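You operate a simulated robot arm through the tools that you are given. There is no shell and no other tool. Be economical: measure what you need, move in short steps, check, and stop when the job is done.

You run a simulated robot arm. Do the job below in one go: nothing can be reset, and whatever is moved stays where it is left.

## Task
Put things in order on the island top. At the end: the clear glass with a blue band stands where the white milk bottle stood; the beige small tin from the island top stands on top of the white butter dish; the white milk bottle stands where the pepper mill stood; the pepper mill stands on top of the clear jar; whatever was shut is shut again. Leave all else as you found it, and nothing knocked over.

The check looks at the end state, three seconds after you hand in, the way a careful person would. Anything else that was tipped, shoved, dropped, spilled or broken makes it a failure.

## Robot
A 7-joint arm with a two-finger parallel gripper, fixed in place. Base frame: the origin is at the foot of the arm, x ahead of it, y to its left, z up; the work surface is at about z = 0. Readings come in m, degrees, newtons and seconds.
With the tool pointing down near the work surface it reaches from about 0.22 to 0.58 m from the base axis. Its first joint turns from -66.0 to 66.0 degrees. Payload 2.5 kg.
The tool frame sits at the grasp point between the pads (the TCP): z along the fingers, y along the line on which they close. The tips reach 0.023 m beyond it. Largest opening 0.094 m; finger width 0.038, thickness 0.01; the body of the gripper, 0.054 by 0.096 m, starts 0.039 m behind the TCP.
Orientation is that of the tool frame in the base frame, as a unit quaternion [w, x, y, z]. With the fingers straight down and closing along the base's y, the tool's x points along the base's -x, its y along +y and its z along -z.

## Interface
- The arm moves only by the tool arm_command. Its argument "targets" is a list of rows, each an object of numbers (a shift or turn left out is 0, a gripper value left out holds the last): "dx", "dy", "dz": the shift along the tool's x, y, z in units of 40 mm (1.0 is 40 mm); "rx", "ry", "rz": the turn, a rotation vector about the tool's x, y, z in units of 8 degrees (1.0 is 8 degrees). In form: [{"dx": .., "dy": .., "dz": .., "rx": .., "ry": .., "rz": ..}, ...]. A call has 1 to 10 rows; each row shifts and turns the commanded pose from where the row before left it, along the tool's axes as they then stand. "fingers" is the finger opening in m, from 0 to 0.094, set as the call begins (left out, the last holds). A call with a number of a shift or a turn outside -1 to 1 is refused whole. Each row takes 0.2 s and may step no farther than 0.05 m and 8.6 degrees from the row before; otherwise, or with a gripper value out of range, the whole call is refused. A pose out of reach is approached as far as the arm can. The call stops where the force on the tool passes 40 N (or 10 N more than at its start, if that is more) or the arm is blocked; 0.2 s more then pass. The fingers move at their own pace (about 0.108 m/s each) and stop on an object; they squeeze with about 41 N. The grip force told is the motor's: it shows also when the fingers shut on nothing. Time passes only in rows, and 0.2 s behind the last, so rows that do not move let the fingers close. The reply holds the time, the measured pose of the TCP, the force on the tool along the base axes, the opening and the grip force, in the units named above and with some noise.
- Cameras (640 x 400 px; columns grow to the right, rows downward): "scene" is fixed at [0.1238, -0.4055, 0.5524]; the picture's right is [0.82, -0.57, 0.00], its down [-0.28, -0.40, -0.87] and it looks along [0.50, 0.71, -0.49] (base axes); focal length 334 px, centre (320, 200). "wrist" rides on the gripper at [0.086, 0.016, -0.075] in the tool frame; the picture's right is [-0.18, 0.98, 0.00], its down [-0.58, -0.11, -0.81] and it looks along [-0.79, -0.15, 0.59] (tool axes); focal length 243 px, centre (320, 200). There is no depth. A picture from a camera that has moved, and an enlarged one, comes with that camera's place and axes in the base frame and with its lens.
- camera(camera): a new picture of that camera. It takes no simulated time.
- close_up(camera, box): a new picture of the part [left, top, right, bottom] of that camera's present view, enlarged. It takes no simulated time.
- finish_job(): hands the job in; it is judged then, once.

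Go step by step. Nothing tells you positions but the pictures and the camera data: compare them with the known pose of the tool, close in by small moves and look again before you grip or let go. The budget is 120 turns and 76 pictures, counting those below and the enlarged ones. Unless the task says otherwise, let go and move clear before handing in, and close with one line.

The tools are called after ">>>" by a JSON object that holds its "api" and its "payload". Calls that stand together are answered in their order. arm_command: Moves the arm, as the interface text tells. Its arguments: {"type":"object","properties":{"targets":{"type":"array","items":{"type":"object","properties":{"dx":{"type":"number"},"dy":{"type":"number"},"dz":{"type":"number"},"rx":{"type":"number"},"ry":{"type":"number"},"rz":{"type":"number"}}}},"fingers":{"type":"number"}},"required":["targets"]} The other tools are called the same way: camera (camera) takes a picture; close_up (camera, box) takes an enlarged picture of a part of a camera's view; finish_job () hands the job in.

At the start:

```text
t: 0.0
eef_pos: [0.3614, 0.0627, 0.349]
ee_rot: [0.0, 0.001, 1.0, -0.001]
force: [0.6, 0.2, -0.3]
grip_width: 0.0942
grip_force: 0.0
```

scene: 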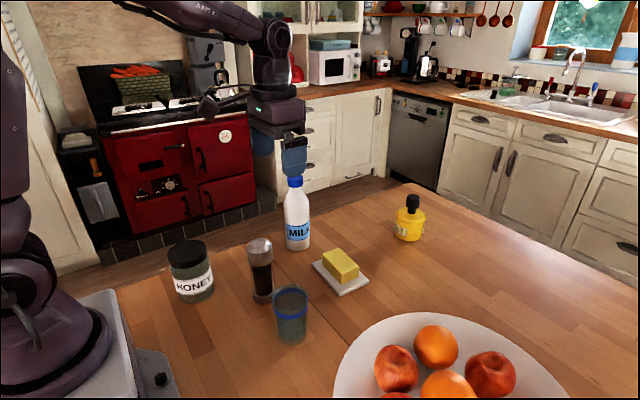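
wrist: 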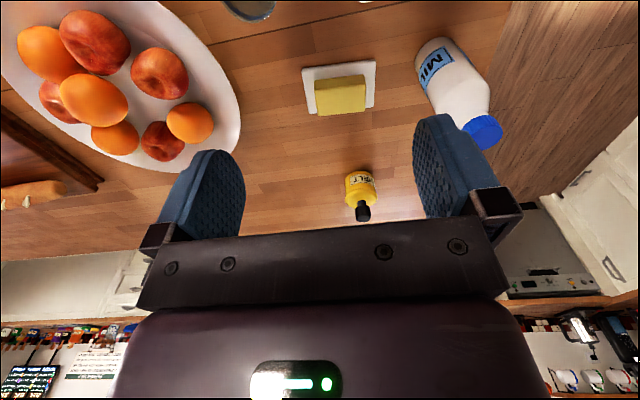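

I see a honey jar, a pepper mill, a blue-banded glass, a milk bottle, a butter dish and a small yellow bottle, but no beige tin that I can be sure of. I'll look closer before moving.

>>> {"api": "close_up", "payload": {"camera": "scene", "box": [150, 160, 310, 360]}}

>>> {"api": "close_up", "payload": {"camera": "scene", "box": [270, 170, 450, 310]}}

```text
2.00 times, centred on (230, 260) of scene
camera zoom: at [0.1238, -0.4055, 0.5524], right [0.82, -0.57, 0.0], down [-0.28, -0.4, -0.87], along [0.5, 0.71, -0.49], focal length 667 px, centre (500, 80)
```

zoom: 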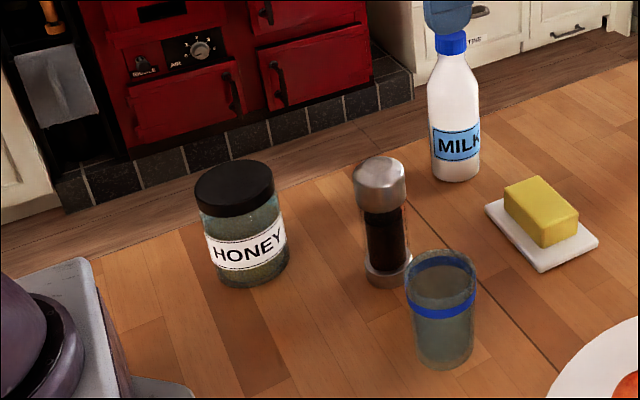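

```text
2.86 times, centred on (360, 240) of scene
camera zoom: at [0.1238, -0.4055, 0.5524], right [0.82, -0.57, 0.0], down [-0.28, -0.4, -0.87], along [0.5, 0.71, -0.49], focal length 953 px, centre (206, 86)
```

zoom: 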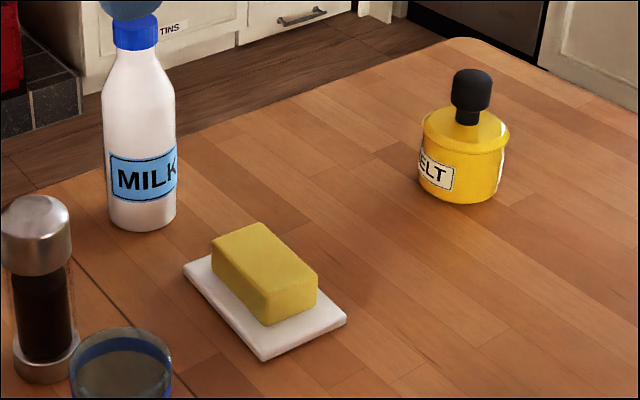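

Estimated positions: jar (.21,.21), mill (.33,.11), glass (.33,-.02), milk (.49,.23) and butter dish (.51,.065). The tin is outside these views, so I'll turn the wrist to look toward the right side.

>>> {"api": "arm_command", "payload": {"targets": [{"rz": 1}, {"rz": 1}, {"rz": 1}, {"rz": 1}, {"rz": 1}, {"rz": 1}, {"rz": 1}, {"rz": 1}, {"rz": 1}]}}

>>> {"api": "camera", "payload": {"camera": "wrist"}}

```text
t: 2.0
eef_pos: [0.3615, 0.0622, 0.3493]
ee_rot: [0.001, 0.589, 0.808, 0.0]
force: [0.6, -0.5, 0.6]
grip_width: 0.0938
grip_force: 0.0
```

```text
71 pictures are left
camera wrist: at [0.3505, 0.1494, 0.4232], right [0.99, 0.13, 0.0], down [0.07, -0.59, 0.81], along [0.1, -0.8, -0.59], focal length 243 px, centre (320, 200)
```

wrist: 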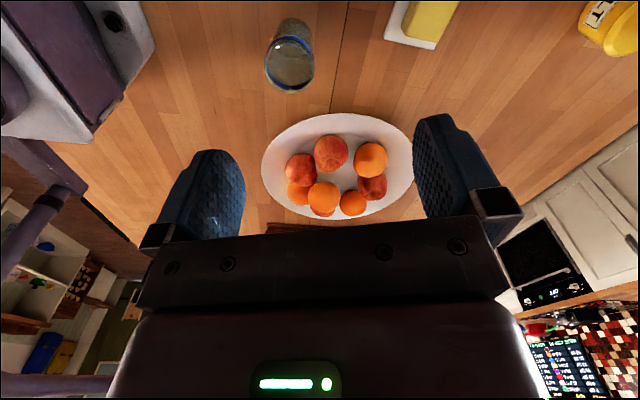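

No tin on the right side. Next I'll turn the other way to see behind the jar and bottle.

>>> {"api": "arm_command", "payload": {"targets": [{"rz": -1}, {"rz": -1}, {"rz": -1}, {"rz": -1}, {"rz": -1}, {"rz": -1}, {"rz": -1}, {"rz": -1}, {"rz": -1}]}}

>>> {"api": "arm_command", "payload": {"targets": [{"rz": -1}, {"rz": -1}, {"rz": -1}, {"rz": -1}, {"rz": -1}, {"rz": -1}, {"rz": -1}, {"rz": -1}, {"rz": -1}]}}

>>> {"api": "camera", "payload": {"camera": "wrist"}}

>>> {"api": "camera", "payload": {"camera": "scene"}}

```text
t: 4.0
eef_pos: [0.3613, 0.0625, 0.3484]
ee_rot: [0.0, -0.002, 1.0, 0.001]
force: [0.7, -0.3, -0.4]
grip_width: 0.0943
grip_force: 0.0
```

```text
t: 6.0
eef_pos: [0.3614, 0.0629, 0.3492]
ee_rot: [0.0, -0.589, 0.808, 0.0]
force: [-0.4, 1.0, 0.1]
grip_width: 0.0941
grip_force: 0.1
```

```text
70 pictures are left
camera wrist: at [0.3196, -0.0153, 0.4232], right [-0.88, 0.48, 0.0], down [0.28, 0.52, 0.81], along [0.38, 0.71, -0.59], focal length 243 px, centre (320, 200)
```

wrist: 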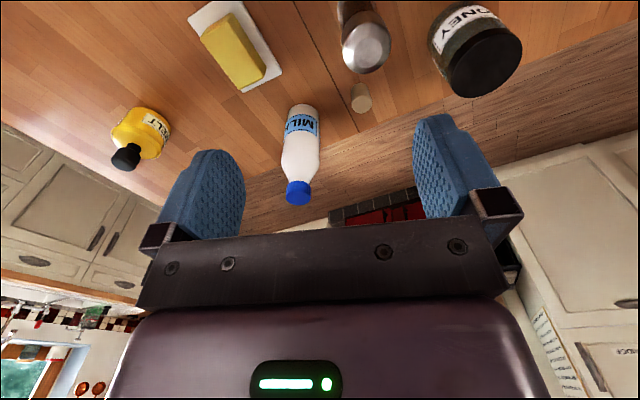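

```text
69 pictures are left
```

scene: 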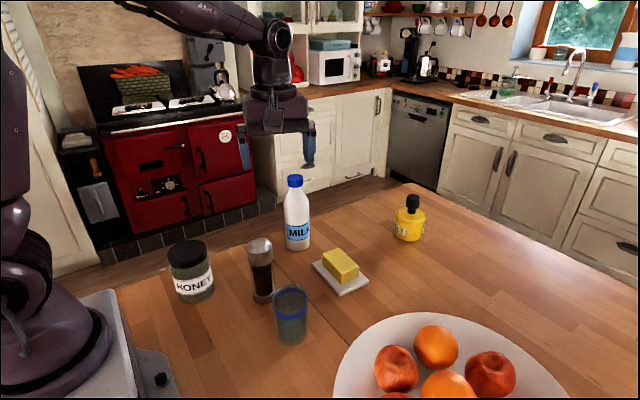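

I found the beige tin behind the pepper mill. I'll zoom in on it.

>>> {"api": "close_up", "payload": {"camera": "wrist", "box": [270, 0, 430, 130]}}

>>> {"api": "close_up", "payload": {"camera": "wrist", "box": [180, 0, 340, 100]}}

```text
3.08 times, centred on (350, 65) of wrist
camera zoom: at [0.3196, -0.0153, 0.4232], right [-0.88, 0.48, 0.0], down [0.28, 0.52, 0.81], along [0.38, 0.71, -0.59], focal length 746 px, centre (228, 615)
```

zoom: 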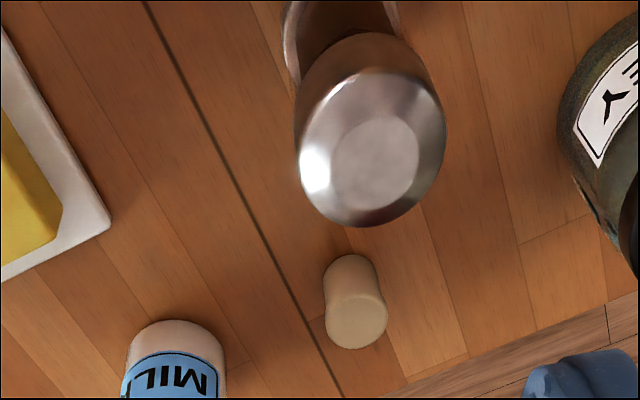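

```text
4.00 times, centred on (260, 50) of wrist
camera zoom: at [0.3196, -0.0153, 0.4232], right [-0.88, 0.48, 0.0], down [0.28, 0.52, 0.81], along [0.38, 0.71, -0.59], focal length 970 px, centre (560, 800)
```

zoom: 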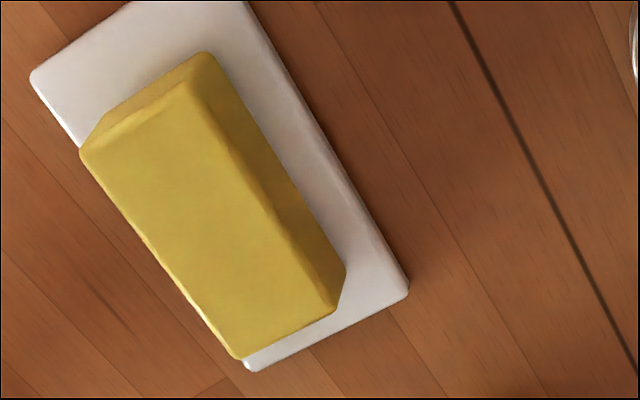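

The tin is at about (.368,.231), 4 cm tall and 3.5 cm wide. The butter block is centred near (.505,.065), with its top at about z=.044. I'll turn back to the default yaw and move above the tin.

>>> {"api": "arm_command", "payload": {"targets": [{"rz": 1}, {"rz": 1}, {"rz": 1}, {"rz": 1}, {"rz": 1}, {"rz": 1}, {"rz": 1}, {"rz": 1}, {"rz": 1}]}}

>>> {"api": "arm_command", "payload": {"targets": [{"dy": 1, "dx": -0.18}, {"dy": 1}, {"dy": 1}, {"dy": 1}, {"dy": 0.2}, {"dz": 1}, {"dz": 1}, {"dz": 1}, {"dz": 1}], "fingers": 0.07}}

>>> {"api": "camera", "payload": {"camera": "wrist"}}

>>> {"api": "camera", "payload": {"camera": "scene"}}

```text
t: 8.0
eef_pos: [0.3612, 0.0628, 0.3501]
ee_rot: [-0.001, 0.002, 1.0, 0.0]
force: [0.2, -0.4, 0.3]
grip_width: 0.0943
grip_force: 0.1
```

```text
t: 10.0
eef_pos: [0.3687, 0.2306, 0.1876]
ee_rot: [0.0, 0.0, 1.0, 0.0]
force: [-0.2, 0.1, 0.5]
grip_width: 0.0697
grip_force: 0.0
```

```text
66 pictures are left
camera wrist: at [0.2824, 0.2466, 0.2625], right [0.18, 0.98, 0.0], down [0.58, -0.11, 0.81], along [0.79, -0.15, -0.59], focal length 243 px, centre (320, 200)
```

wrist: 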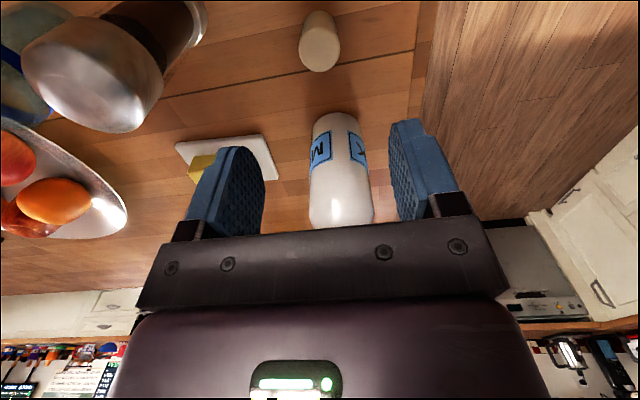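

```text
65 pictures are left
```

scene: 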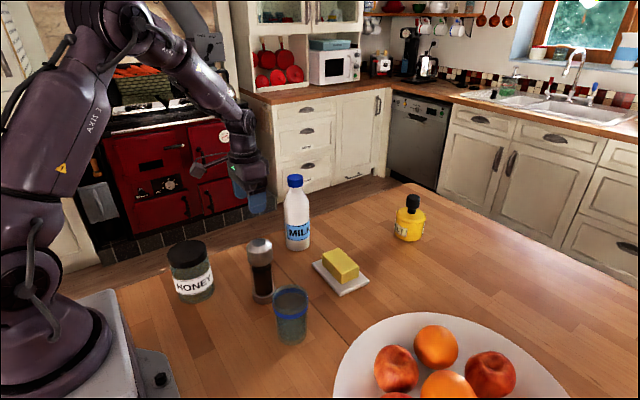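

The tin is almost directly below, about 6 mm farther forward. I'll correct that, descend most of the way and check.

>>> {"api": "arm_command", "payload": {"targets": [{"dx": -0.15}, {"dz": 1}, {"dz": 1}, {"dz": 0.8}]}}

>>> {"api": "camera", "payload": {"camera": "wrist"}}

```text
t: 11.0
eef_pos: [0.3751, 0.2319, 0.0774]
ee_rot: [0.0, 0.001, 1.0, 0.0]
force: [0.2, -0.8, -0.2]
grip_width: 0.0699
grip_force: 0.0
```

```text
64 pictures are left
camera wrist: at [0.2881, 0.2474, 0.1504], right [0.18, 0.98, 0.0], down [0.58, -0.11, 0.81], along [0.79, -0.15, -0.59], focal length 243 px, centre (320, 200)
```

wrist: 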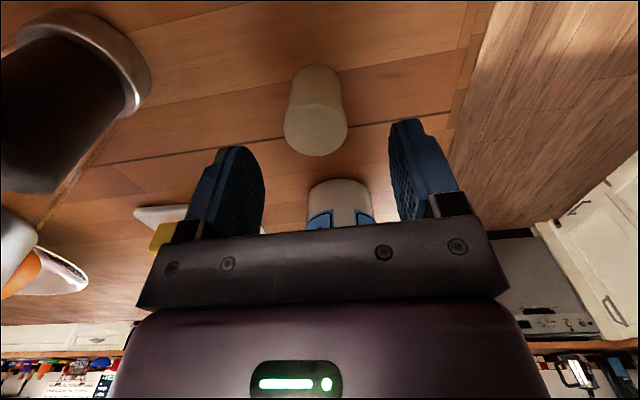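

The tin is well aligned. I'll descend, close the fingers and lift.

>>> {"api": "arm_command", "payload": {"targets": [{"dz": 0.6, "dy": -0.06}, {"dz": 0.55}]}}

>>> {"api": "arm_command", "payload": {"targets": [{}, {}, {}], "fingers": 0.0}}

>>> {"api": "arm_command", "payload": {"targets": [{"dz": -0.5}, {"dz": -1}, {"dz": -1}, {"dz": -1}]}}

>>> {"api": "camera", "payload": {"camera": "wrist"}}

```text
t: 11.6
eef_pos: [0.3737, 0.2281, 0.0289]
ee_rot: [-0.001, 0.0, 1.0, 0.001]
force: [-0.2, 0.4, 0.3]
grip_width: 0.07
grip_force: 0.1
```

```text
t: 12.4
eef_pos: [0.3737, 0.2291, 0.0305]
ee_rot: [0.001, 0.0, 1.0, 0.001]
force: [-0.6, 0.0, 0.1]
grip_width: 0.0326
grip_force: 41.4
```

```text
t: 13.4
eef_pos: [0.3739, 0.229, 0.1727]
ee_rot: [-0.001, 0.0, 1.0, 0.0]
force: [-0.2, -0.3, -0.8]
grip_width: 0.0324
grip_force: 40.8
```

```text
63 pictures are left
camera wrist: at [0.2872, 0.2448, 0.2462], right [0.18, 0.98, 0.0], down [0.58, -0.11, 0.81], along [0.79, -0.15, -0.59], focal length 243 px, centre (320, 200)
```

wrist: 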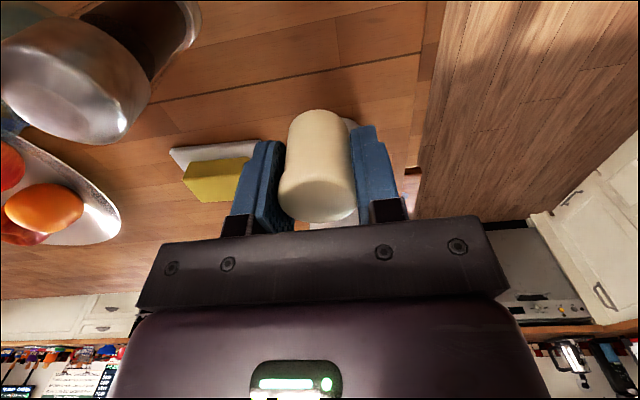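

The tin is held. I'll carry it over to the butter dish.

>>> {"api": "arm_command", "payload": {"targets": [{"dz": -1}, {"dx": -0.656, "dy": -0.816}, {"dx": -0.656, "dy": -0.816}, {"dx": -0.656, "dy": -0.816}, {"dx": -0.656, "dy": -0.816}, {"dx": -0.656, "dy": -0.816}, {"dz": 1}, {"dz": 0.6}]}}

>>> {"api": "camera", "payload": {"camera": "wrist"}}

>>> {"api": "close_up", "payload": {"camera": "scene", "box": [270, 170, 430, 310]}}

```text
t: 15.2
eef_pos: [0.5039, 0.0643, 0.1471]
ee_rot: [0.001, 0.0, 1.0, 0.0]
force: [0.3, 0.7, -0.3]
grip_width: 0.0325
grip_force: 40.9
```

```text
62 pictures are left
camera wrist: at [0.4186, 0.0812, 0.221], right [0.18, 0.98, 0.0], down [0.58, -0.11, 0.81], along [0.79, -0.15, -0.59], focal length 243 px, centre (320, 200)
```

wrist: 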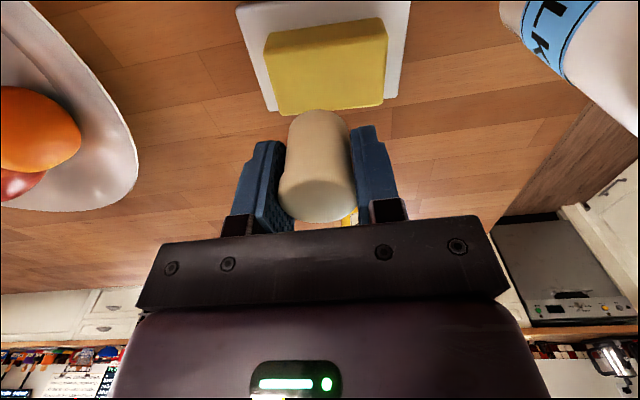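

```text
2.86 times, centred on (350, 240) of scene
camera zoom: at [0.1238, -0.4055, 0.5524], right [0.82, -0.57, 0.0], down [-0.28, -0.4, -0.87], along [0.5, 0.71, -0.49], focal length 953 px, centre (234, 86)
```

zoom: 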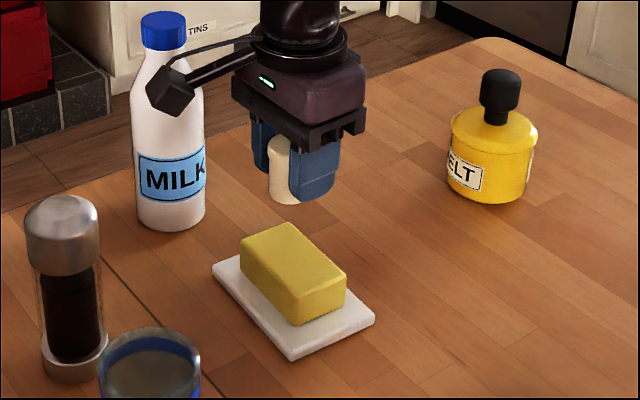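

The butter's top centre is near (.507,.070). I'll adjust slightly and go down close.

>>> {"api": "arm_command", "payload": {"targets": [{"dx": -0.05, "dy": 0.13}, {"dz": 0.8}, {"dz": 0.6}]}}

>>> {"api": "close_up", "payload": {"camera": "scene", "box": [290, 210, 390, 310]}}

>>> {"api": "camera", "payload": {"camera": "wrist"}}

```text
t: 16.0
eef_pos: [0.5068, 0.0709, 0.091]
ee_rot: [-0.001, 0.001, 1.0, 0.0]
force: [0.5, 0.1, -1.1]
grip_width: 0.0324
grip_force: 40.9
```

```text
4.00 times, centred on (340, 260) of scene
camera zoom: at [0.1238, -0.4055, 0.5524], right [0.82, -0.57, 0.0], down [-0.28, -0.4, -0.87], along [0.5, 0.71, -0.49], focal length 1334 px, centre (240, -40)
```

zoom: 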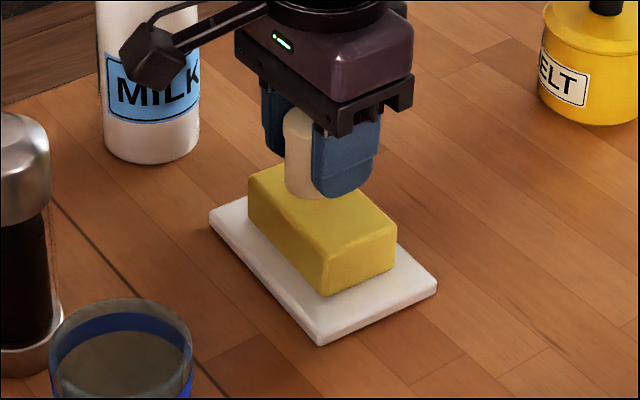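

```text
59 pictures are left
camera wrist: at [0.421, 0.0865, 0.165], right [0.18, 0.98, 0.0], down [0.58, -0.11, 0.81], along [0.79, -0.15, -0.59], focal length 243 px, centre (320, 200)
```

wrist: 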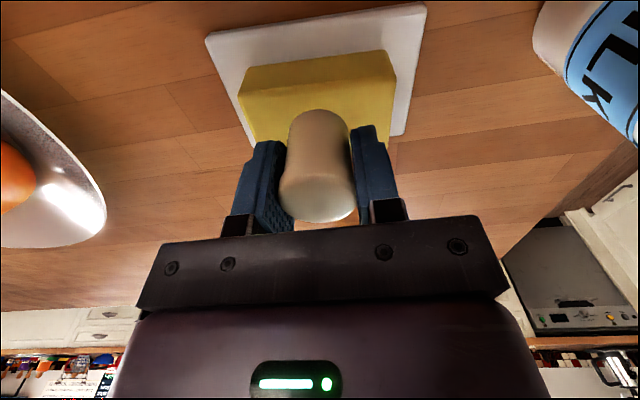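

The tin is roughly over the butter centre. I'll make a tiny correction and lower it in small steps, watching the force.

>>> {"api": "arm_command", "payload": {"targets": [{"dx": -0.08, "dy": -0.06}, {"dz": 0.25}]}}

>>> {"api": "arm_command", "payload": {"targets": [{"dz": 0.07}]}}

>>> {"api": "arm_command", "payload": {"targets": [{"dz": 0.05}]}}

>>> {"api": "close_up", "payload": {"camera": "scene", "box": [290, 210, 390, 310]}}

```text
t: 16.6
eef_pos: [0.5105, 0.0684, 0.0809]
ee_rot: [0.0, 0.0, 1.0, 0.0]
force: [0.6, -0.7, -1.0]
grip_width: 0.0328
grip_force: 41.1
```

```text
t: 17.0
eef_pos: [0.5115, 0.0687, 0.0785]
ee_rot: [0.0, 0.0, 1.0, 0.0]
force: [-1.1, 0.1, -1.3]
grip_width: 0.0325
grip_force: 40.5
```

```text
t: 17.4
eef_pos: [0.5103, 0.0672, 0.0768]
ee_rot: [0.001, 0.0, 1.0, 0.0]
force: [-1.4, 0.6, 2.6]
grip_width: 0.0326
grip_force: 41.2
```

```text
4.00 times, centred on (340, 260) of scene
camera zoom: at [0.1238, -0.4055, 0.5524], right [0.82, -0.57, 0.0], down [-0.28, -0.4, -0.87], along [0.5, 0.71, -0.49], focal length 1334 px, centre (240, -40)
```

zoom: 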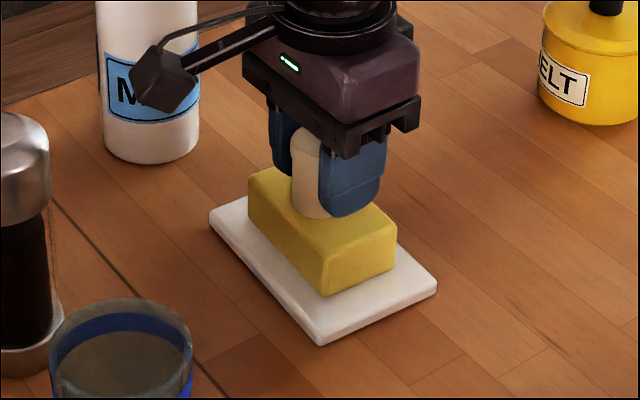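

>>> {"api": "arm_command", "payload": {"targets": [{"dz": 0.03}]}}

```text
t: 17.8
eef_pos: [0.5109, 0.0673, 0.0755]
ee_rot: [0.001, 0.001, 1.0, -0.001]
force: [-2.2, -0.4, 11.0]
grip_width: 0.0324
grip_force: 40.8
```

The tin is in contact with the butter. I'll open the fingers and rise straight up.

>>> {"api": "arm_command", "payload": {"targets": [{"dz": -0.015}, {}], "fingers": 0.06}}

>>> {"api": "arm_command", "payload": {"targets": [{"dz": -0.5}, {"dz": -1}, {"dz": -1}, {"dz": -1}, {"dz": -1}, {"dz": -1}]}}

>>> {"api": "close_up", "payload": {"camera": "scene", "box": [290, 210, 390, 310]}}

```text
t: 18.4
eef_pos: [0.5108, 0.0672, 0.0758]
ee_rot: [0.0, 0.0, 1.0, 0.0]
force: [-0.1, -0.3, -0.5]
grip_width: 0.06
grip_force: 0.0
```

```text
t: 19.8
eef_pos: [0.5105, 0.0663, 0.2965]
ee_rot: [0.0, 0.0, 1.0, 0.0]
force: [0.6, 0.3, 0.6]
grip_width: 0.0597
grip_force: 0.0
```

```text
4.00 times, centred on (340, 260) of scene
camera zoom: at [0.1238, -0.4055, 0.5524], right [0.82, -0.57, 0.0], down [-0.28, -0.4, -0.87], along [0.5, 0.71, -0.49], focal length 1334 px, centre (240, -40)
```

zoom: 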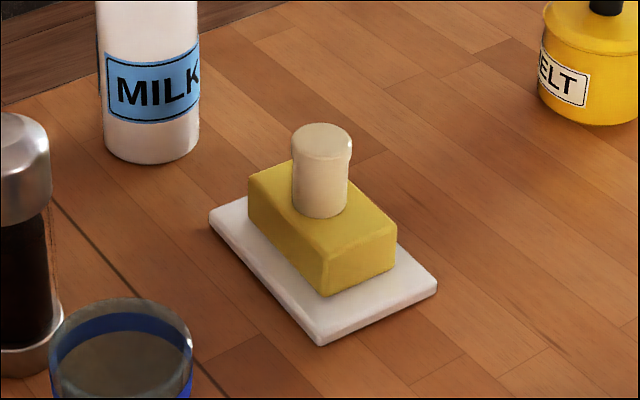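

The tin stands well on the butter dish. Next is the pepper mill.

>>> {"api": "arm_command", "payload": {"targets": [{"dx": 0.888, "dy": 0.232}, {"dx": 0.888, "dy": 0.232}, {"dx": 0.888, "dy": 0.232}, {"dx": 0.888, "dy": 0.232}, {"dx": 0.888, "dy": 0.232}, {}], "fingers": 0.094}}

>>> {"api": "camera", "payload": {"camera": "wrist"}}

```text
t: 21.2
eef_pos: [0.3317, 0.1129, 0.2959]
ee_rot: [0.0, 0.0, 1.0, 0.001]
force: [0.9, -0.2, 0.0]
grip_width: 0.0941
grip_force: 0.1
```

```text
56 pictures are left
camera wrist: at [0.2457, 0.1296, 0.3701], right [0.18, 0.98, 0.0], down [0.58, -0.11, 0.81], along [0.79, -0.15, -0.59], focal length 243 px, centre (320, 200)
```

wrist: 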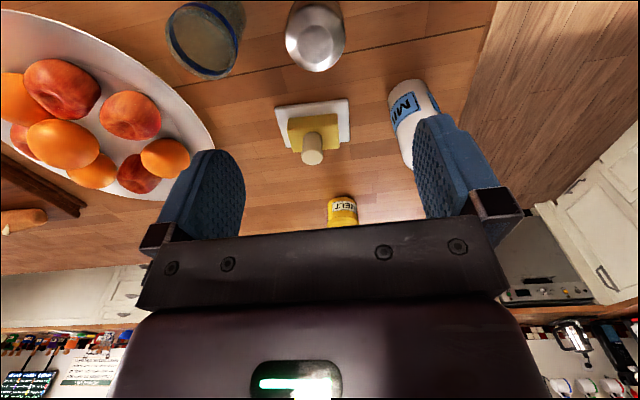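

The mill is aligned at about (.332,.111). I'll go down part way and check.

>>> {"api": "arm_command", "payload": {"targets": [{"dz": 1, "dy": -0.04}, {"dz": 1}, {"dz": 0.6}]}}

>>> {"api": "camera", "payload": {"camera": "wrist"}}

>>> {"api": "close_up", "payload": {"camera": "scene", "box": [200, 180, 320, 320]}}

```text
t: 22.0
eef_pos: [0.3326, 0.1137, 0.1904]
ee_rot: [0.0, 0.0, 1.0, 0.0]
force: [0.2, -0.2, 0.5]
grip_width: 0.0941
grip_force: 0.0
```

```text
55 pictures are left
camera wrist: at [0.2467, 0.1284, 0.2661], right [0.18, 0.98, 0.0], down [0.58, -0.11, 0.81], along [0.79, -0.15, -0.59], focal length 243 px, centre (320, 200)
```

wrist: 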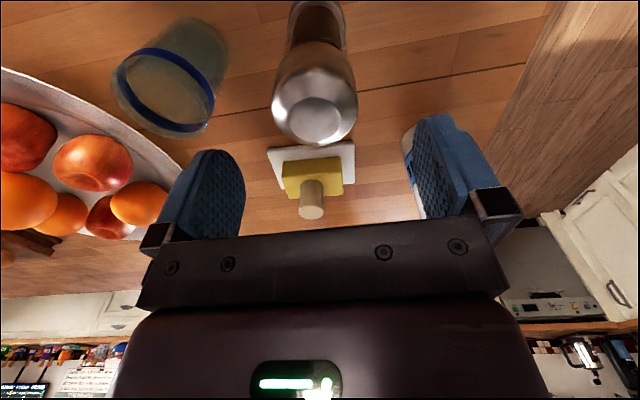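

```text
2.86 times, centred on (260, 250) of scene
camera zoom: at [0.1238, -0.4055, 0.5524], right [0.82, -0.57, 0.0], down [-0.28, -0.4, -0.87], along [0.5, 0.71, -0.49], focal length 953 px, centre (491, 57)
```

zoom: 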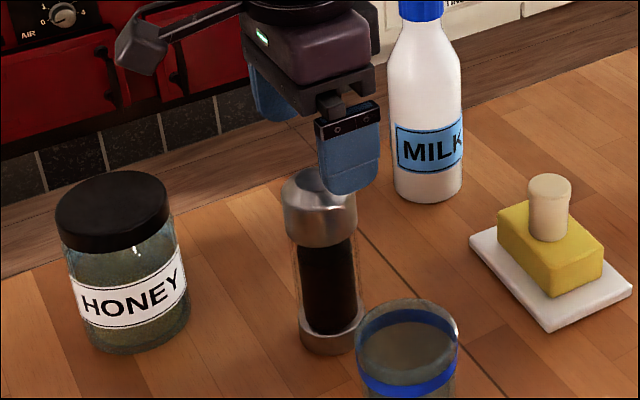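

The mill is centred. I'll descend to grip its head at about z=.122.

>>> {"api": "arm_command", "payload": {"targets": [{"dz": 0.9, "dy": -0.04}, {"dz": 0.8}]}}

>>> {"api": "arm_command", "payload": {"targets": [{}, {}, {}], "fingers": 0.0}}

>>> {"api": "close_up", "payload": {"camera": "scene", "box": [200, 180, 320, 320]}}

```text
t: 22.6
eef_pos: [0.3336, 0.111, 0.1243]
ee_rot: [-0.001, 0.001, 1.0, 0.0]
force: [-0.9, 0.2, -0.2]
grip_width: 0.094
grip_force: 0.1
```

```text
t: 23.4
eef_pos: [0.3328, 0.1101, 0.1237]
ee_rot: [0.0, 0.0, 1.0, 0.0]
force: [-0.3, 1.0, -0.4]
grip_width: 0.0513
grip_force: 40.8
```

```text
2.86 times, centred on (260, 250) of scene
camera zoom: at [0.1238, -0.4054, 0.5524], right [0.82, -0.57, 0.0], down [-0.28, -0.4, -0.87], along [0.5, 0.71, -0.49], focal length 953 px, centre (491, 57)
```

zoom: 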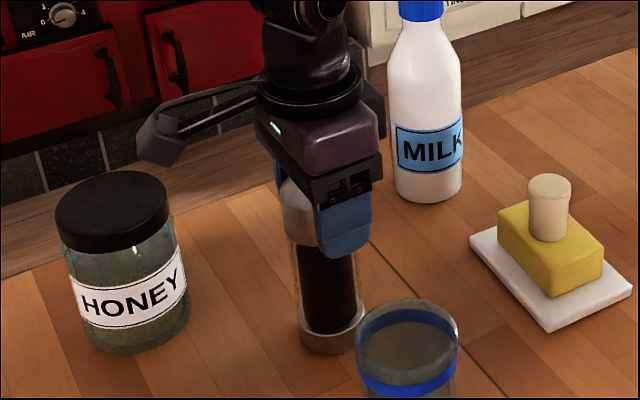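

The mill's head is gripped, so its old spot is (.333,.110). I'll lift and move it over the jar.

>>> {"api": "arm_command", "payload": {"targets": [{"dz": -0.5}, {"dz": -1}, {"dz": -1}, {"dz": -1}, {"dz": -1}]}}

>>> {"api": "arm_command", "payload": {"targets": [{"dy": 0.85, "dx": 0.5}, {"dy": 0.85, "dx": 0.5}, {"dy": 0.4, "dx": 0.5}, {}]}}

>>> {"api": "camera", "payload": {"camera": "wrist"}}

>>> {"api": "camera", "payload": {"camera": "scene"}}

```text
t: 24.6
eef_pos: [0.3322, 0.1105, 0.3042]
ee_rot: [0.0, 0.0, 1.0, -0.001]
force: [0.0, 0.4, -2.8]
grip_width: 0.0515
grip_force: 40.7
```

```text
t: 25.6
eef_pos: [0.2727, 0.1944, 0.3026]
ee_rot: [0.0, 0.0, 1.0, 0.0]
force: [-0.1, 0.1, -2.6]
grip_width: 0.0511
grip_force: 41.1
```

```text
52 pictures are left
camera wrist: at [0.186, 0.2104, 0.3778], right [0.18, 0.98, 0.0], down [0.58, -0.11, 0.81], along [0.79, -0.15, -0.59], focal length 243 px, centre (320, 200)
```

wrist: 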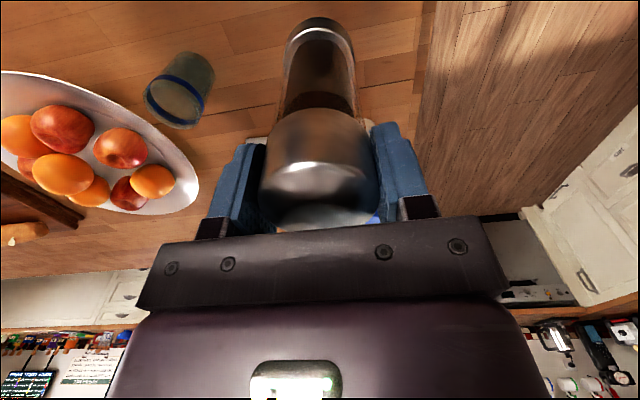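

```text
51 pictures are left
```

scene: 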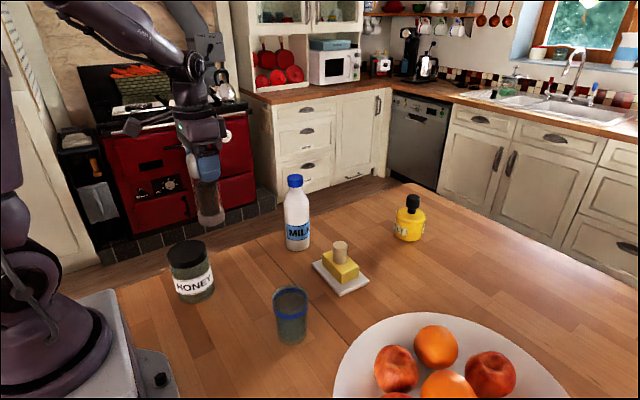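

The jar lid centre works out at about (.211,.206), with its top near z=.116. I'll move over it and lower part way.

>>> {"api": "arm_command", "payload": {"targets": [{"dx": 0.8, "dy": 0.15}, {"dx": 0.74, "dy": 0.14}, {}, {"dz": 0.8}]}}

>>> {"api": "close_up", "payload": {"camera": "scene", "box": [130, 130, 270, 320]}}

>>> {"api": "camera", "payload": {"camera": "wrist"}}

```text
t: 26.6
eef_pos: [0.2118, 0.2064, 0.2713]
ee_rot: [0.0, 0.0, 1.0, 0.0]
force: [-0.7, -0.8, -2.4]
grip_width: 0.0514
grip_force: 40.9
```

```text
2.11 times, centred on (200, 225) of scene
camera zoom: at [0.1238, -0.4055, 0.5524], right [0.82, -0.57, 0.0], down [-0.28, -0.4, -0.87], along [0.5, 0.71, -0.49], focal length 702 px, centre (573, 147)
```

zoom: 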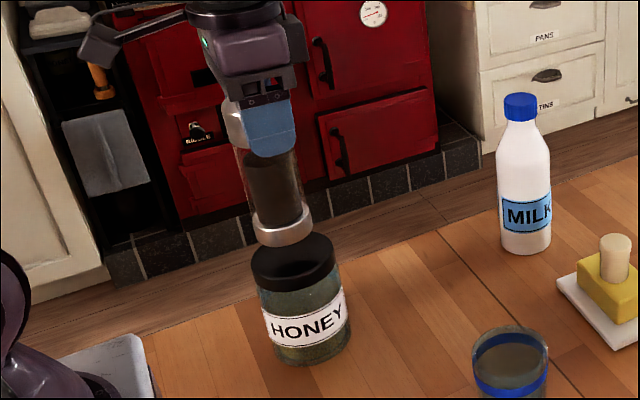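

```text
49 pictures are left
camera wrist: at [0.1249, 0.2222, 0.3453], right [0.18, 0.98, 0.0], down [0.58, -0.11, 0.81], along [0.79, -0.15, -0.59], focal length 243 px, centre (320, 200)
```

wrist: 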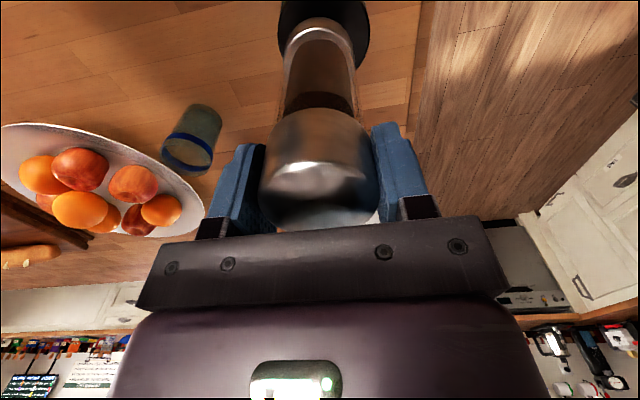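

The mill is close to centred over the lid. I'll lower it a bit more and zoom in.

>>> {"api": "arm_command", "payload": {"targets": [{"dz": 0.5}]}}

>>> {"api": "close_up", "payload": {"camera": "scene", "box": [150, 210, 230, 310]}}

>>> {"api": "close_up", "payload": {"camera": "wrist", "box": [240, 0, 400, 100]}}

```text
t: 27.0
eef_pos: [0.2122, 0.2069, 0.2505]
ee_rot: [0.0, 0.0, 1.0, 0.0]
force: [0.2, -0.7, -1.9]
grip_width: 0.0513
grip_force: 40.9
```

```text
4.00 times, centred on (190, 260) of scene
camera zoom: at [0.1238, -0.4054, 0.5524], right [0.82, -0.57, 0.0], down [-0.28, -0.4, -0.87], along [0.5, 0.71, -0.49], focal length 1334 px, centre (840, -40)
```

zoom: 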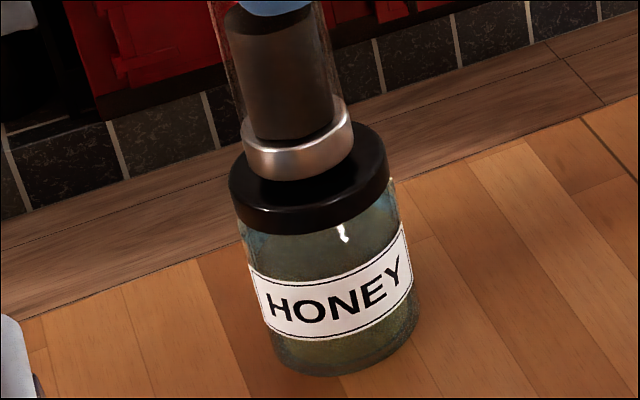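

```text
4.00 times, centred on (320, 50) of wrist
camera zoom: at [0.1253, 0.2222, 0.3253], right [0.18, 0.98, 0.0], down [0.58, -0.11, 0.81], along [0.79, -0.15, -0.59], focal length 970 px, centre (320, 800)
```

zoom: 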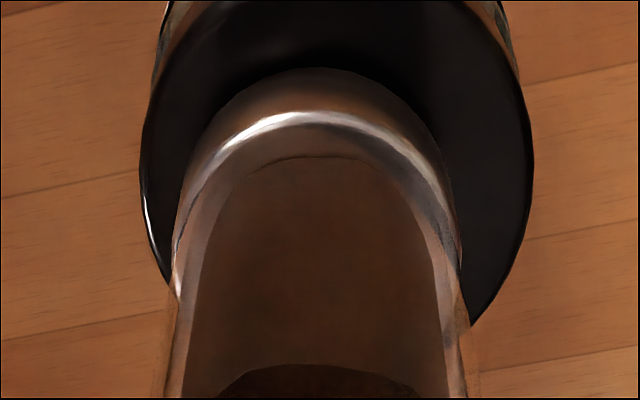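

The lid centre is about 4–5 mm further in +y, with its top near z=.112. I'll correct and lower slowly.

>>> {"api": "arm_command", "payload": {"targets": [{"dy": 0.11}, {"dz": 0.2}]}}

>>> {"api": "arm_command", "payload": {"targets": [{"dz": 0.06}]}}

>>> {"api": "arm_command", "payload": {"targets": [{"dz": 0.04}]}}

```text
t: 27.6
eef_pos: [0.2118, 0.2105, 0.2432]
ee_rot: [0.0, 0.0, 1.0, 0.001]
force: [0.1, 0.8, -1.9]
grip_width: 0.0514
grip_force: 41.0
```

```text
t: 28.0
eef_pos: [0.2113, 0.2103, 0.2407]
ee_rot: [0.0, 0.0, 1.0, 0.0]
force: [-3.3, -3.3, 14.1]
grip_width: 0.0511
grip_force: 40.8
```

```text
t: 28.4
eef_pos: [0.2133, 0.2118, 0.2411]
ee_rot: [0.002, 0.001, 1.0, 0.0]
force: [-2.8, -6.0, 32.8]
grip_width: 0.0516
grip_force: 41.1
```

Contact is firm. I'll ease off slightly and look.

>>> {"api": "arm_command", "payload": {"targets": [{"dz": -0.07}]}}

>>> {"api": "close_up", "payload": {"camera": "scene", "box": [150, 180, 250, 310]}}

>>> {"api": "close_up", "payload": {"camera": "wrist", "box": [240, 0, 400, 100]}}

```text
t: 28.8
eef_pos: [0.2114, 0.2113, 0.241]
ee_rot: [-0.002, 0.0, 1.0, -0.001]
force: [0.5, 0.1, -0.8]
grip_width: 0.0517
grip_force: 40.5
```

```text
3.08 times, centred on (200, 245) of scene
camera zoom: at [0.1238, -0.4054, 0.5524], right [0.82, -0.57, 0.0], down [-0.28, -0.4, -0.87], along [0.5, 0.71, -0.49], focal length 1026 px, centre (689, 62)
```

zoom: 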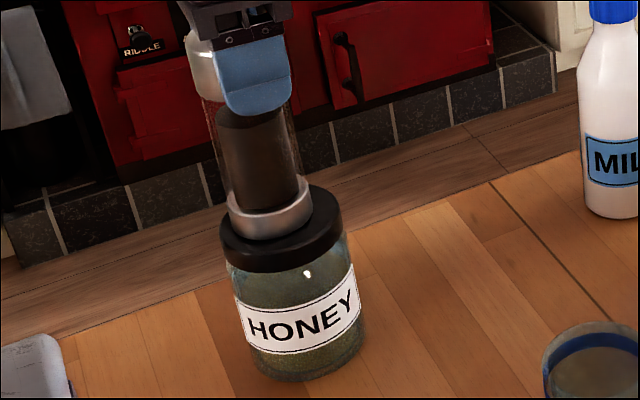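

```text
4.00 times, centred on (320, 50) of wrist
camera zoom: at [0.1248, 0.2265, 0.3157], right [0.18, 0.98, 0.0], down [0.58, -0.11, 0.8], along [0.79, -0.15, -0.59], focal length 970 px, centre (320, 800)
```

zoom: 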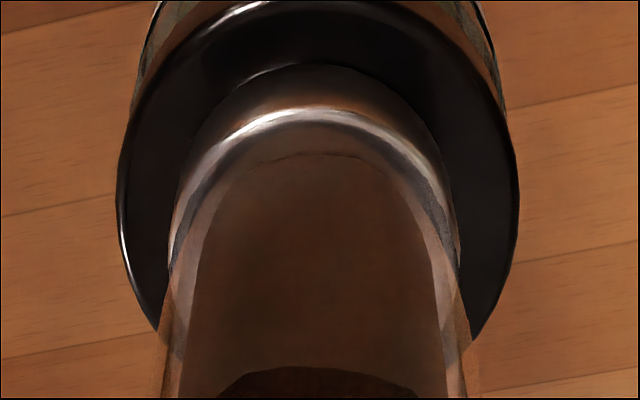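

The mill is centred on the lid. I'll release and rise.

>>> {"api": "arm_command", "payload": {"targets": [{}, {}, {}], "fingers": 0.085}}

>>> {"api": "arm_command", "payload": {"targets": [{"dz": -0.5}, {"dz": -1}, {"dz": -1}, {"dz": -0.5}]}}

>>> {"api": "camera", "payload": {"camera": "scene"}}

```text
t: 29.6
eef_pos: [0.2118, 0.2116, 0.2422]
ee_rot: [0.001, 0.001, 1.0, 0.0]
force: [-0.4, 0.4, 0.6]
grip_width: 0.0849
grip_force: 0.0
```

```text
t: 30.6
eef_pos: [0.2108, 0.21, 0.3627]
ee_rot: [-0.001, 0.0, 1.0, 0.0]
force: [-0.1, -0.1, 0.3]
grip_width: 0.0851
grip_force: 0.1
```

```text
44 pictures are left
```

scene: 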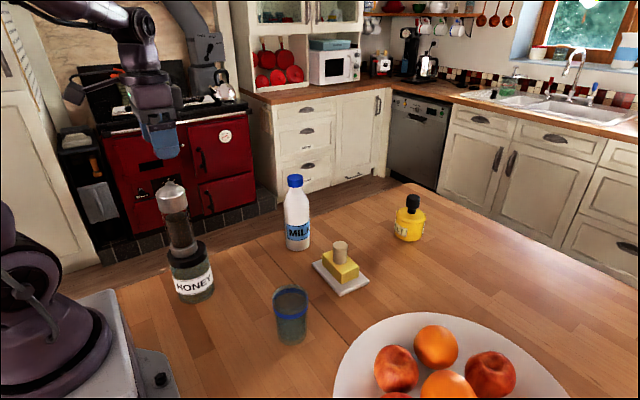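

The mill stands on the jar. Next I'll move above the milk bottle.

>>> {"api": "arm_command", "payload": {"targets": [{"dx": -0.88, "dy": 0.06}, {"dx": -0.88, "dy": 0.06}, {"dx": -0.88, "dy": 0.06}, {"dx": -0.88, "dy": 0.06}, {"dx": -0.88, "dy": 0.06}, {"dx": -0.88, "dy": 0.06}, {"dx": -0.88, "dy": 0.06}, {"dx": -0.87, "dy": 0.06}, {"dz": 1}, {"dz": 0.8}]}}

>>> {"api": "camera", "payload": {"camera": "wrist"}}

>>> {"api": "close_up", "payload": {"camera": "scene", "box": [220, 120, 380, 270]}}

```text
t: 32.8
eef_pos: [0.4921, 0.2301, 0.291]
ee_rot: [0.001, 0.0, 1.0, 0.0]
force: [-0.2, -0.1, -0.6]
grip_width: 0.0851
grip_force: 0.0
```

```text
43 pictures are left
camera wrist: at [0.4058, 0.2457, 0.365], right [0.18, 0.98, 0.0], down [0.58, -0.11, 0.81], along [0.79, -0.15, -0.59], focal length 243 px, centre (320, 200)
```

wrist: 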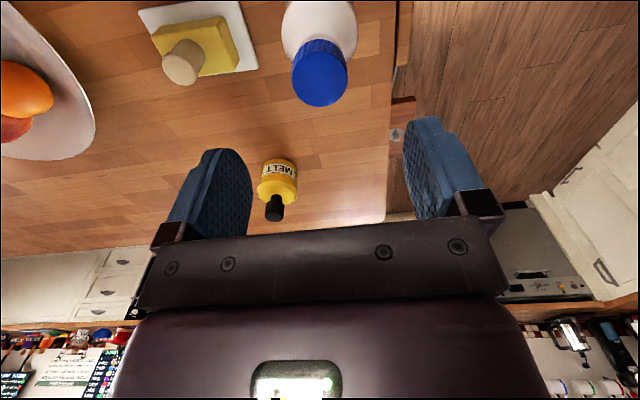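

```text
2.67 times, centred on (300, 195) of scene
camera zoom: at [0.1238, -0.4055, 0.5524], right [0.82, -0.57, 0.0], down [-0.28, -0.4, -0.87], along [0.5, 0.71, -0.49], focal length 890 px, centre (373, 213)
```

zoom: 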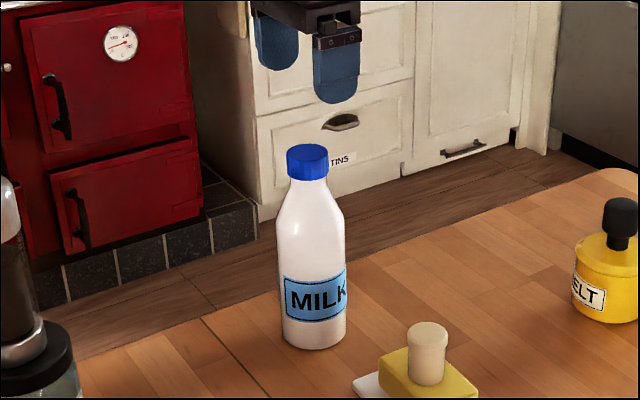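

The cap is aligned at about (.489,.230), top at z≈.205. I'll descend around it, gripping at z≈.188.

>>> {"api": "arm_command", "payload": {"targets": [{"dx": 0.07}, {"dz": 1}, {"dz": 0.5}]}}

>>> {"api": "camera", "payload": {"camera": "wrist"}}

```text
t: 33.6
eef_pos: [0.4894, 0.2294, 0.2299]
ee_rot: [0.001, 0.0, 1.0, 0.0]
force: [-0.3, -1.1, -0.2]
grip_width: 0.0852
grip_force: 0.0
```

```text
41 pictures are left
camera wrist: at [0.4037, 0.2455, 0.3043], right [0.18, 0.98, 0.0], down [0.58, -0.11, 0.81], along [0.79, -0.15, -0.59], focal length 243 px, centre (320, 200)
```

wrist: 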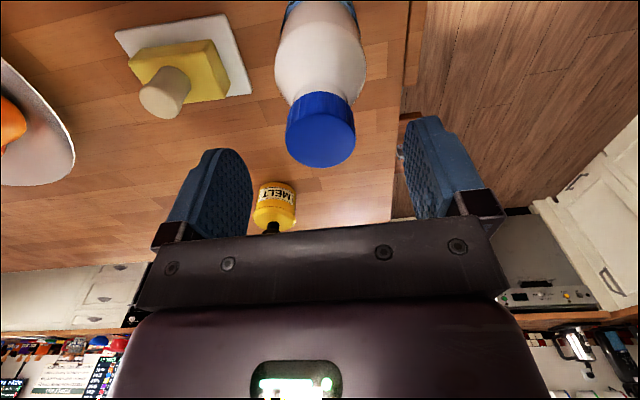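

>>> {"api": "arm_command", "payload": {"targets": [{"dz": 0.55, "dx": 0.03}, {"dz": 0.5}]}}

>>> {"api": "arm_command", "payload": {"targets": [{}, {}, {}], "fingers": 0.0}}

>>> {"api": "close_up", "payload": {"camera": "scene", "box": [220, 120, 380, 270]}}

```text
t: 34.2
eef_pos: [0.4886, 0.23, 0.188]
ee_rot: [0.0, 0.0, 1.0, 0.0]
force: [0.4, -0.3, -0.3]
grip_width: 0.085
grip_force: 0.0
```

```text
t: 35.0
eef_pos: [0.4888, 0.2301, 0.1888]
ee_rot: [-0.001, 0.0, 1.0, 0.0]
force: [1.3, 1.1, 0.0]
grip_width: 0.0374
grip_force: 40.5
```

```text
2.67 times, centred on (300, 195) of scene
camera zoom: at [0.1238, -0.4054, 0.5524], right [0.82, -0.57, 0.0], down [-0.28, -0.4, -0.87], along [0.5, 0.71, -0.49], focal length 890 px, centre (373, 213)
```

zoom: 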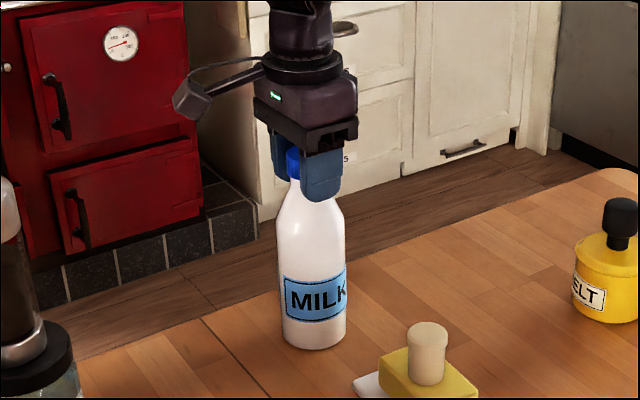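

The bottle is gripped at (.489,.230). I'll lift it and carry it to the mill's old spot (.333,.110).

>>> {"api": "arm_command", "payload": {"targets": [{"dz": -0.3}, {"dz": -0.7}, {"dz": -1}, {"dx": 0.78, "dy": -0.6}, {"dx": 0.78, "dy": -0.6}, {"dx": 0.78, "dy": -0.6}, {"dx": 0.78, "dy": -0.6}, {"dx": 0.775, "dy": -0.6}, {}]}}

>>> {"api": "camera", "payload": {"camera": "scene"}}

>>> {"api": "camera", "payload": {"camera": "wrist"}}

```text
t: 37.0
eef_pos: [0.332, 0.1078, 0.2675]
ee_rot: [0.0, 0.0, 1.0, 0.001]
force: [-0.5, -0.1, -6.4]
grip_width: 0.0373
grip_force: 40.6
```

```text
39 pictures are left
```

scene: 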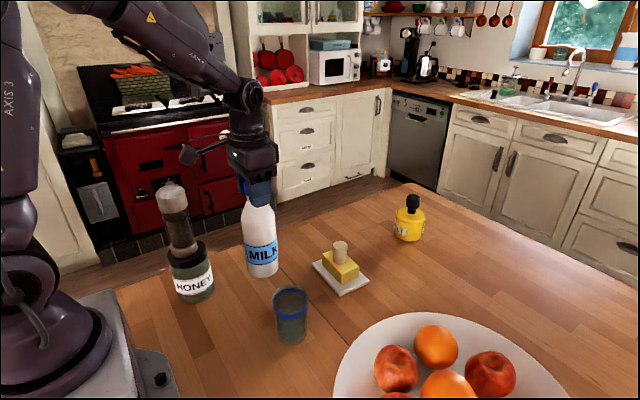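

```text
38 pictures are left
camera wrist: at [0.2457, 0.1251, 0.3422], right [0.18, 0.98, 0.0], down [0.58, -0.11, 0.81], along [0.79, -0.15, -0.59], focal length 243 px, centre (320, 200)
```

wrist: 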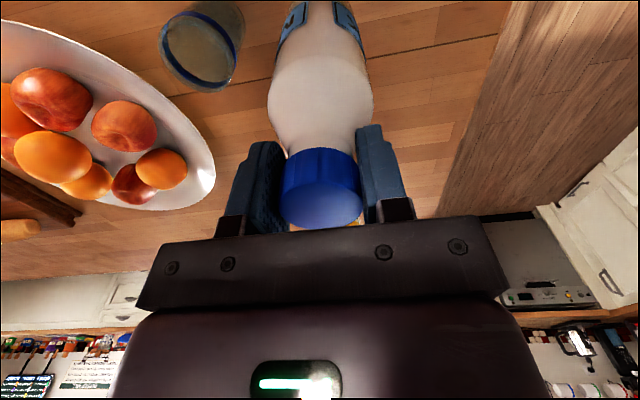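

I'll lower the bottle onto the spot.

>>> {"api": "arm_command", "payload": {"targets": [{"dy": 0.05, "dx": -0.02}, {"dz": 1}, {"dz": 0.7}]}}

>>> {"api": "arm_command", "payload": {"targets": [{"dz": 0.15}]}}

>>> {"api": "arm_command", "payload": {"targets": [{"dz": 0.06}]}}

>>> {"api": "close_up", "payload": {"camera": "scene", "box": [160, 130, 320, 350]}}

```text
t: 37.8
eef_pos: [0.3324, 0.1112, 0.1982]
ee_rot: [-0.001, 0.0, 1.0, 0.0]
force: [-0.3, 0.1, -5.5]
grip_width: 0.0373
grip_force: 41.1
```

```text
t: 38.2
eef_pos: [0.3331, 0.1118, 0.1947]
ee_rot: [0.0, 0.0, 1.0, 0.0]
force: [-0.4, -0.5, -6.2]
grip_width: 0.0374
grip_force: 41.5
```

```text
t: 38.6
eef_pos: [0.3331, 0.1122, 0.192]
ee_rot: [0.0, 0.0, 1.0, 0.0]
force: [-0.2, -0.5, -6.2]
grip_width: 0.0375
grip_force: 41.5
```

```text
1.82 times, centred on (240, 240) of scene
camera zoom: at [0.1239, -0.4054, 0.5524], right [0.82, -0.57, 0.0], down [-0.28, -0.4, -0.87], along [0.5, 0.71, -0.49], focal length 606 px, centre (466, 127)
```

zoom: 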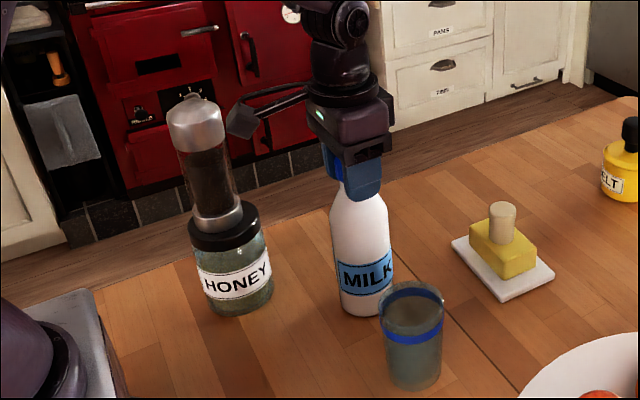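

>>> {"api": "arm_command", "payload": {"targets": [{"dz": 0.06}]}}

>>> {"api": "arm_command", "payload": {"targets": [{"dz": 0.04}]}}

```text
t: 39.0
eef_pos: [0.3337, 0.1116, 0.1911]
ee_rot: [0.0, 0.0, 1.0, 0.0]
force: [0.0, -0.3, -6.2]
grip_width: 0.0373
grip_force: 41.2
```

```text
t: 39.4
eef_pos: [0.3328, 0.1115, 0.1892]
ee_rot: [-0.001, 0.0, 1.0, 0.0]
force: [-5.2, -1.8, 11.0]
grip_width: 0.0373
grip_force: 40.9
```

The bottle is standing. I'll release it and go up.

>>> {"api": "arm_command", "payload": {"targets": [{"dz": -0.03}, {}, {}], "fingers": 0.085}}

>>> {"api": "arm_command", "payload": {"targets": [{"dz": -0.5}, {"dz": -1}, {"dz": -1}]}}

>>> {"api": "arm_command", "payload": {"targets": [{"dy": -1}, {"dy": -1}, {"dy": -1}, {"dy": -0.1}, {}], "fingers": 0.094}}

>>> {"api": "camera", "payload": {"camera": "wrist"}}

>>> {"api": "camera", "payload": {"camera": "scene"}}

```text
t: 40.2
eef_pos: [0.3336, 0.1121, 0.1895]
ee_rot: [0.0, 0.0, 1.0, 0.0]
force: [0.3, 0.4, -0.5]
grip_width: 0.085
grip_force: 0.1
```

```text
t: 41.0
eef_pos: [0.3335, 0.1123, 0.2903]
ee_rot: [0.0, 0.0, 1.0, 0.0]
force: [0.1, 1.0, -0.3]
grip_width: 0.0848
grip_force: 0.0
```

```text
t: 42.2
eef_pos: [0.3337, -0.0118, 0.2896]
ee_rot: [0.0, 0.001, 1.0, 0.0]
force: [0.5, -0.7, -1.0]
grip_width: 0.094
grip_force: 0.1
```

```text
36 pictures are left
camera wrist: at [0.2478, 0.0038, 0.3637], right [0.18, 0.98, 0.0], down [0.58, -0.11, 0.81], along [0.79, -0.15, -0.59], focal length 243 px, centre (320, 200)
```

wrist: 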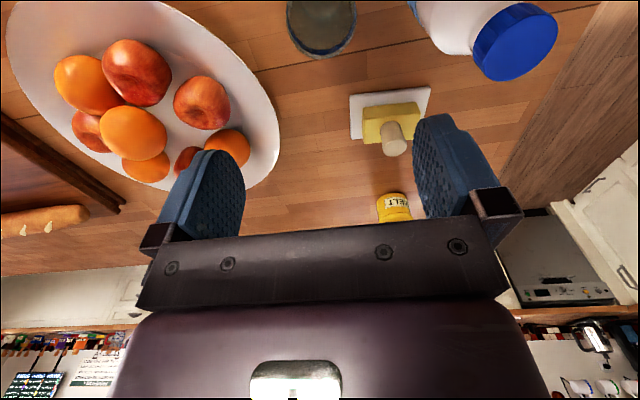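

```text
35 pictures are left
```

scene: 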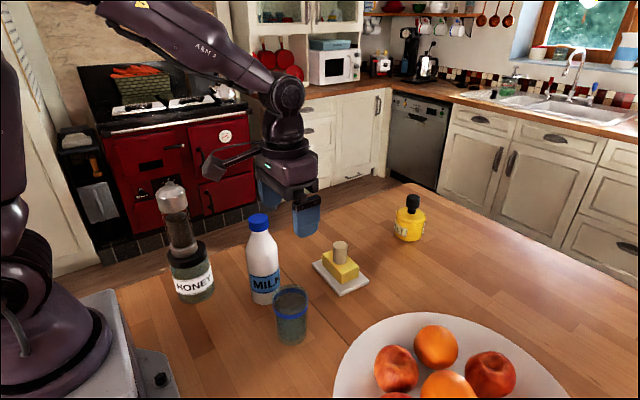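

The glass is nearly below, at about (.327,-.011). I'll lower and check.

>>> {"api": "arm_command", "payload": {"targets": [{"dx": 0.14}, {"dz": 1}, {"dz": 1}, {"dz": 0.75}]}}

>>> {"api": "camera", "payload": {"camera": "wrist"}}

>>> {"api": "close_up", "payload": {"camera": "scene", "box": [220, 200, 350, 370]}}

```text
t: 43.2
eef_pos: [0.3278, -0.0121, 0.1795]
ee_rot: [0.0, 0.0, 1.0, 0.0]
force: [0.4, -0.3, 0.8]
grip_width: 0.094
grip_force: 0.1
```

```text
34 pictures are left
camera wrist: at [0.2413, 0.004, 0.2533], right [0.18, 0.98, 0.0], down [0.58, -0.11, 0.81], along [0.79, -0.15, -0.59], focal length 243 px, centre (320, 200)
```

wrist: 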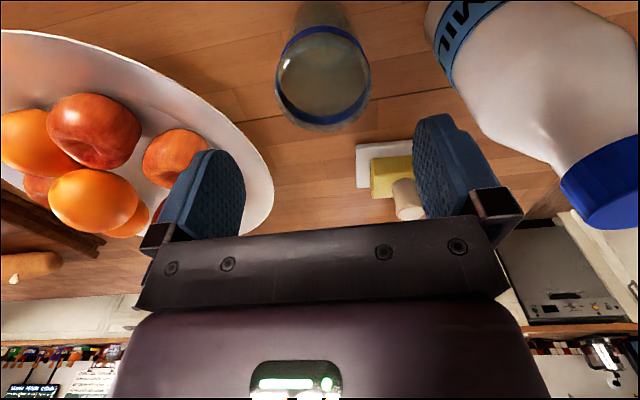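

```text
2.35 times, centred on (285, 285) of scene
camera zoom: at [0.1238, -0.4055, 0.5524], right [0.82, -0.57, 0.0], down [-0.28, -0.4, -0.87], along [0.5, 0.71, -0.49], focal length 785 px, centre (402, 0)
```

zoom: 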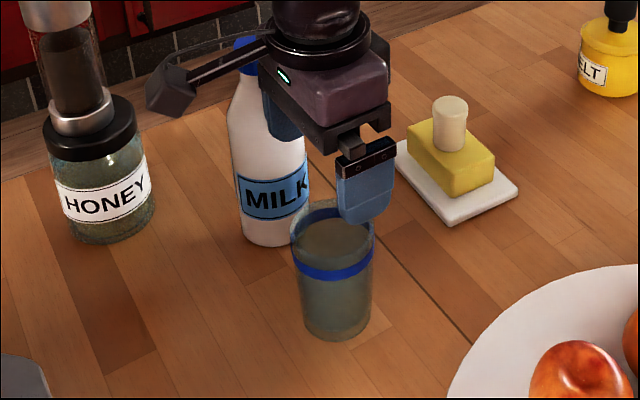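

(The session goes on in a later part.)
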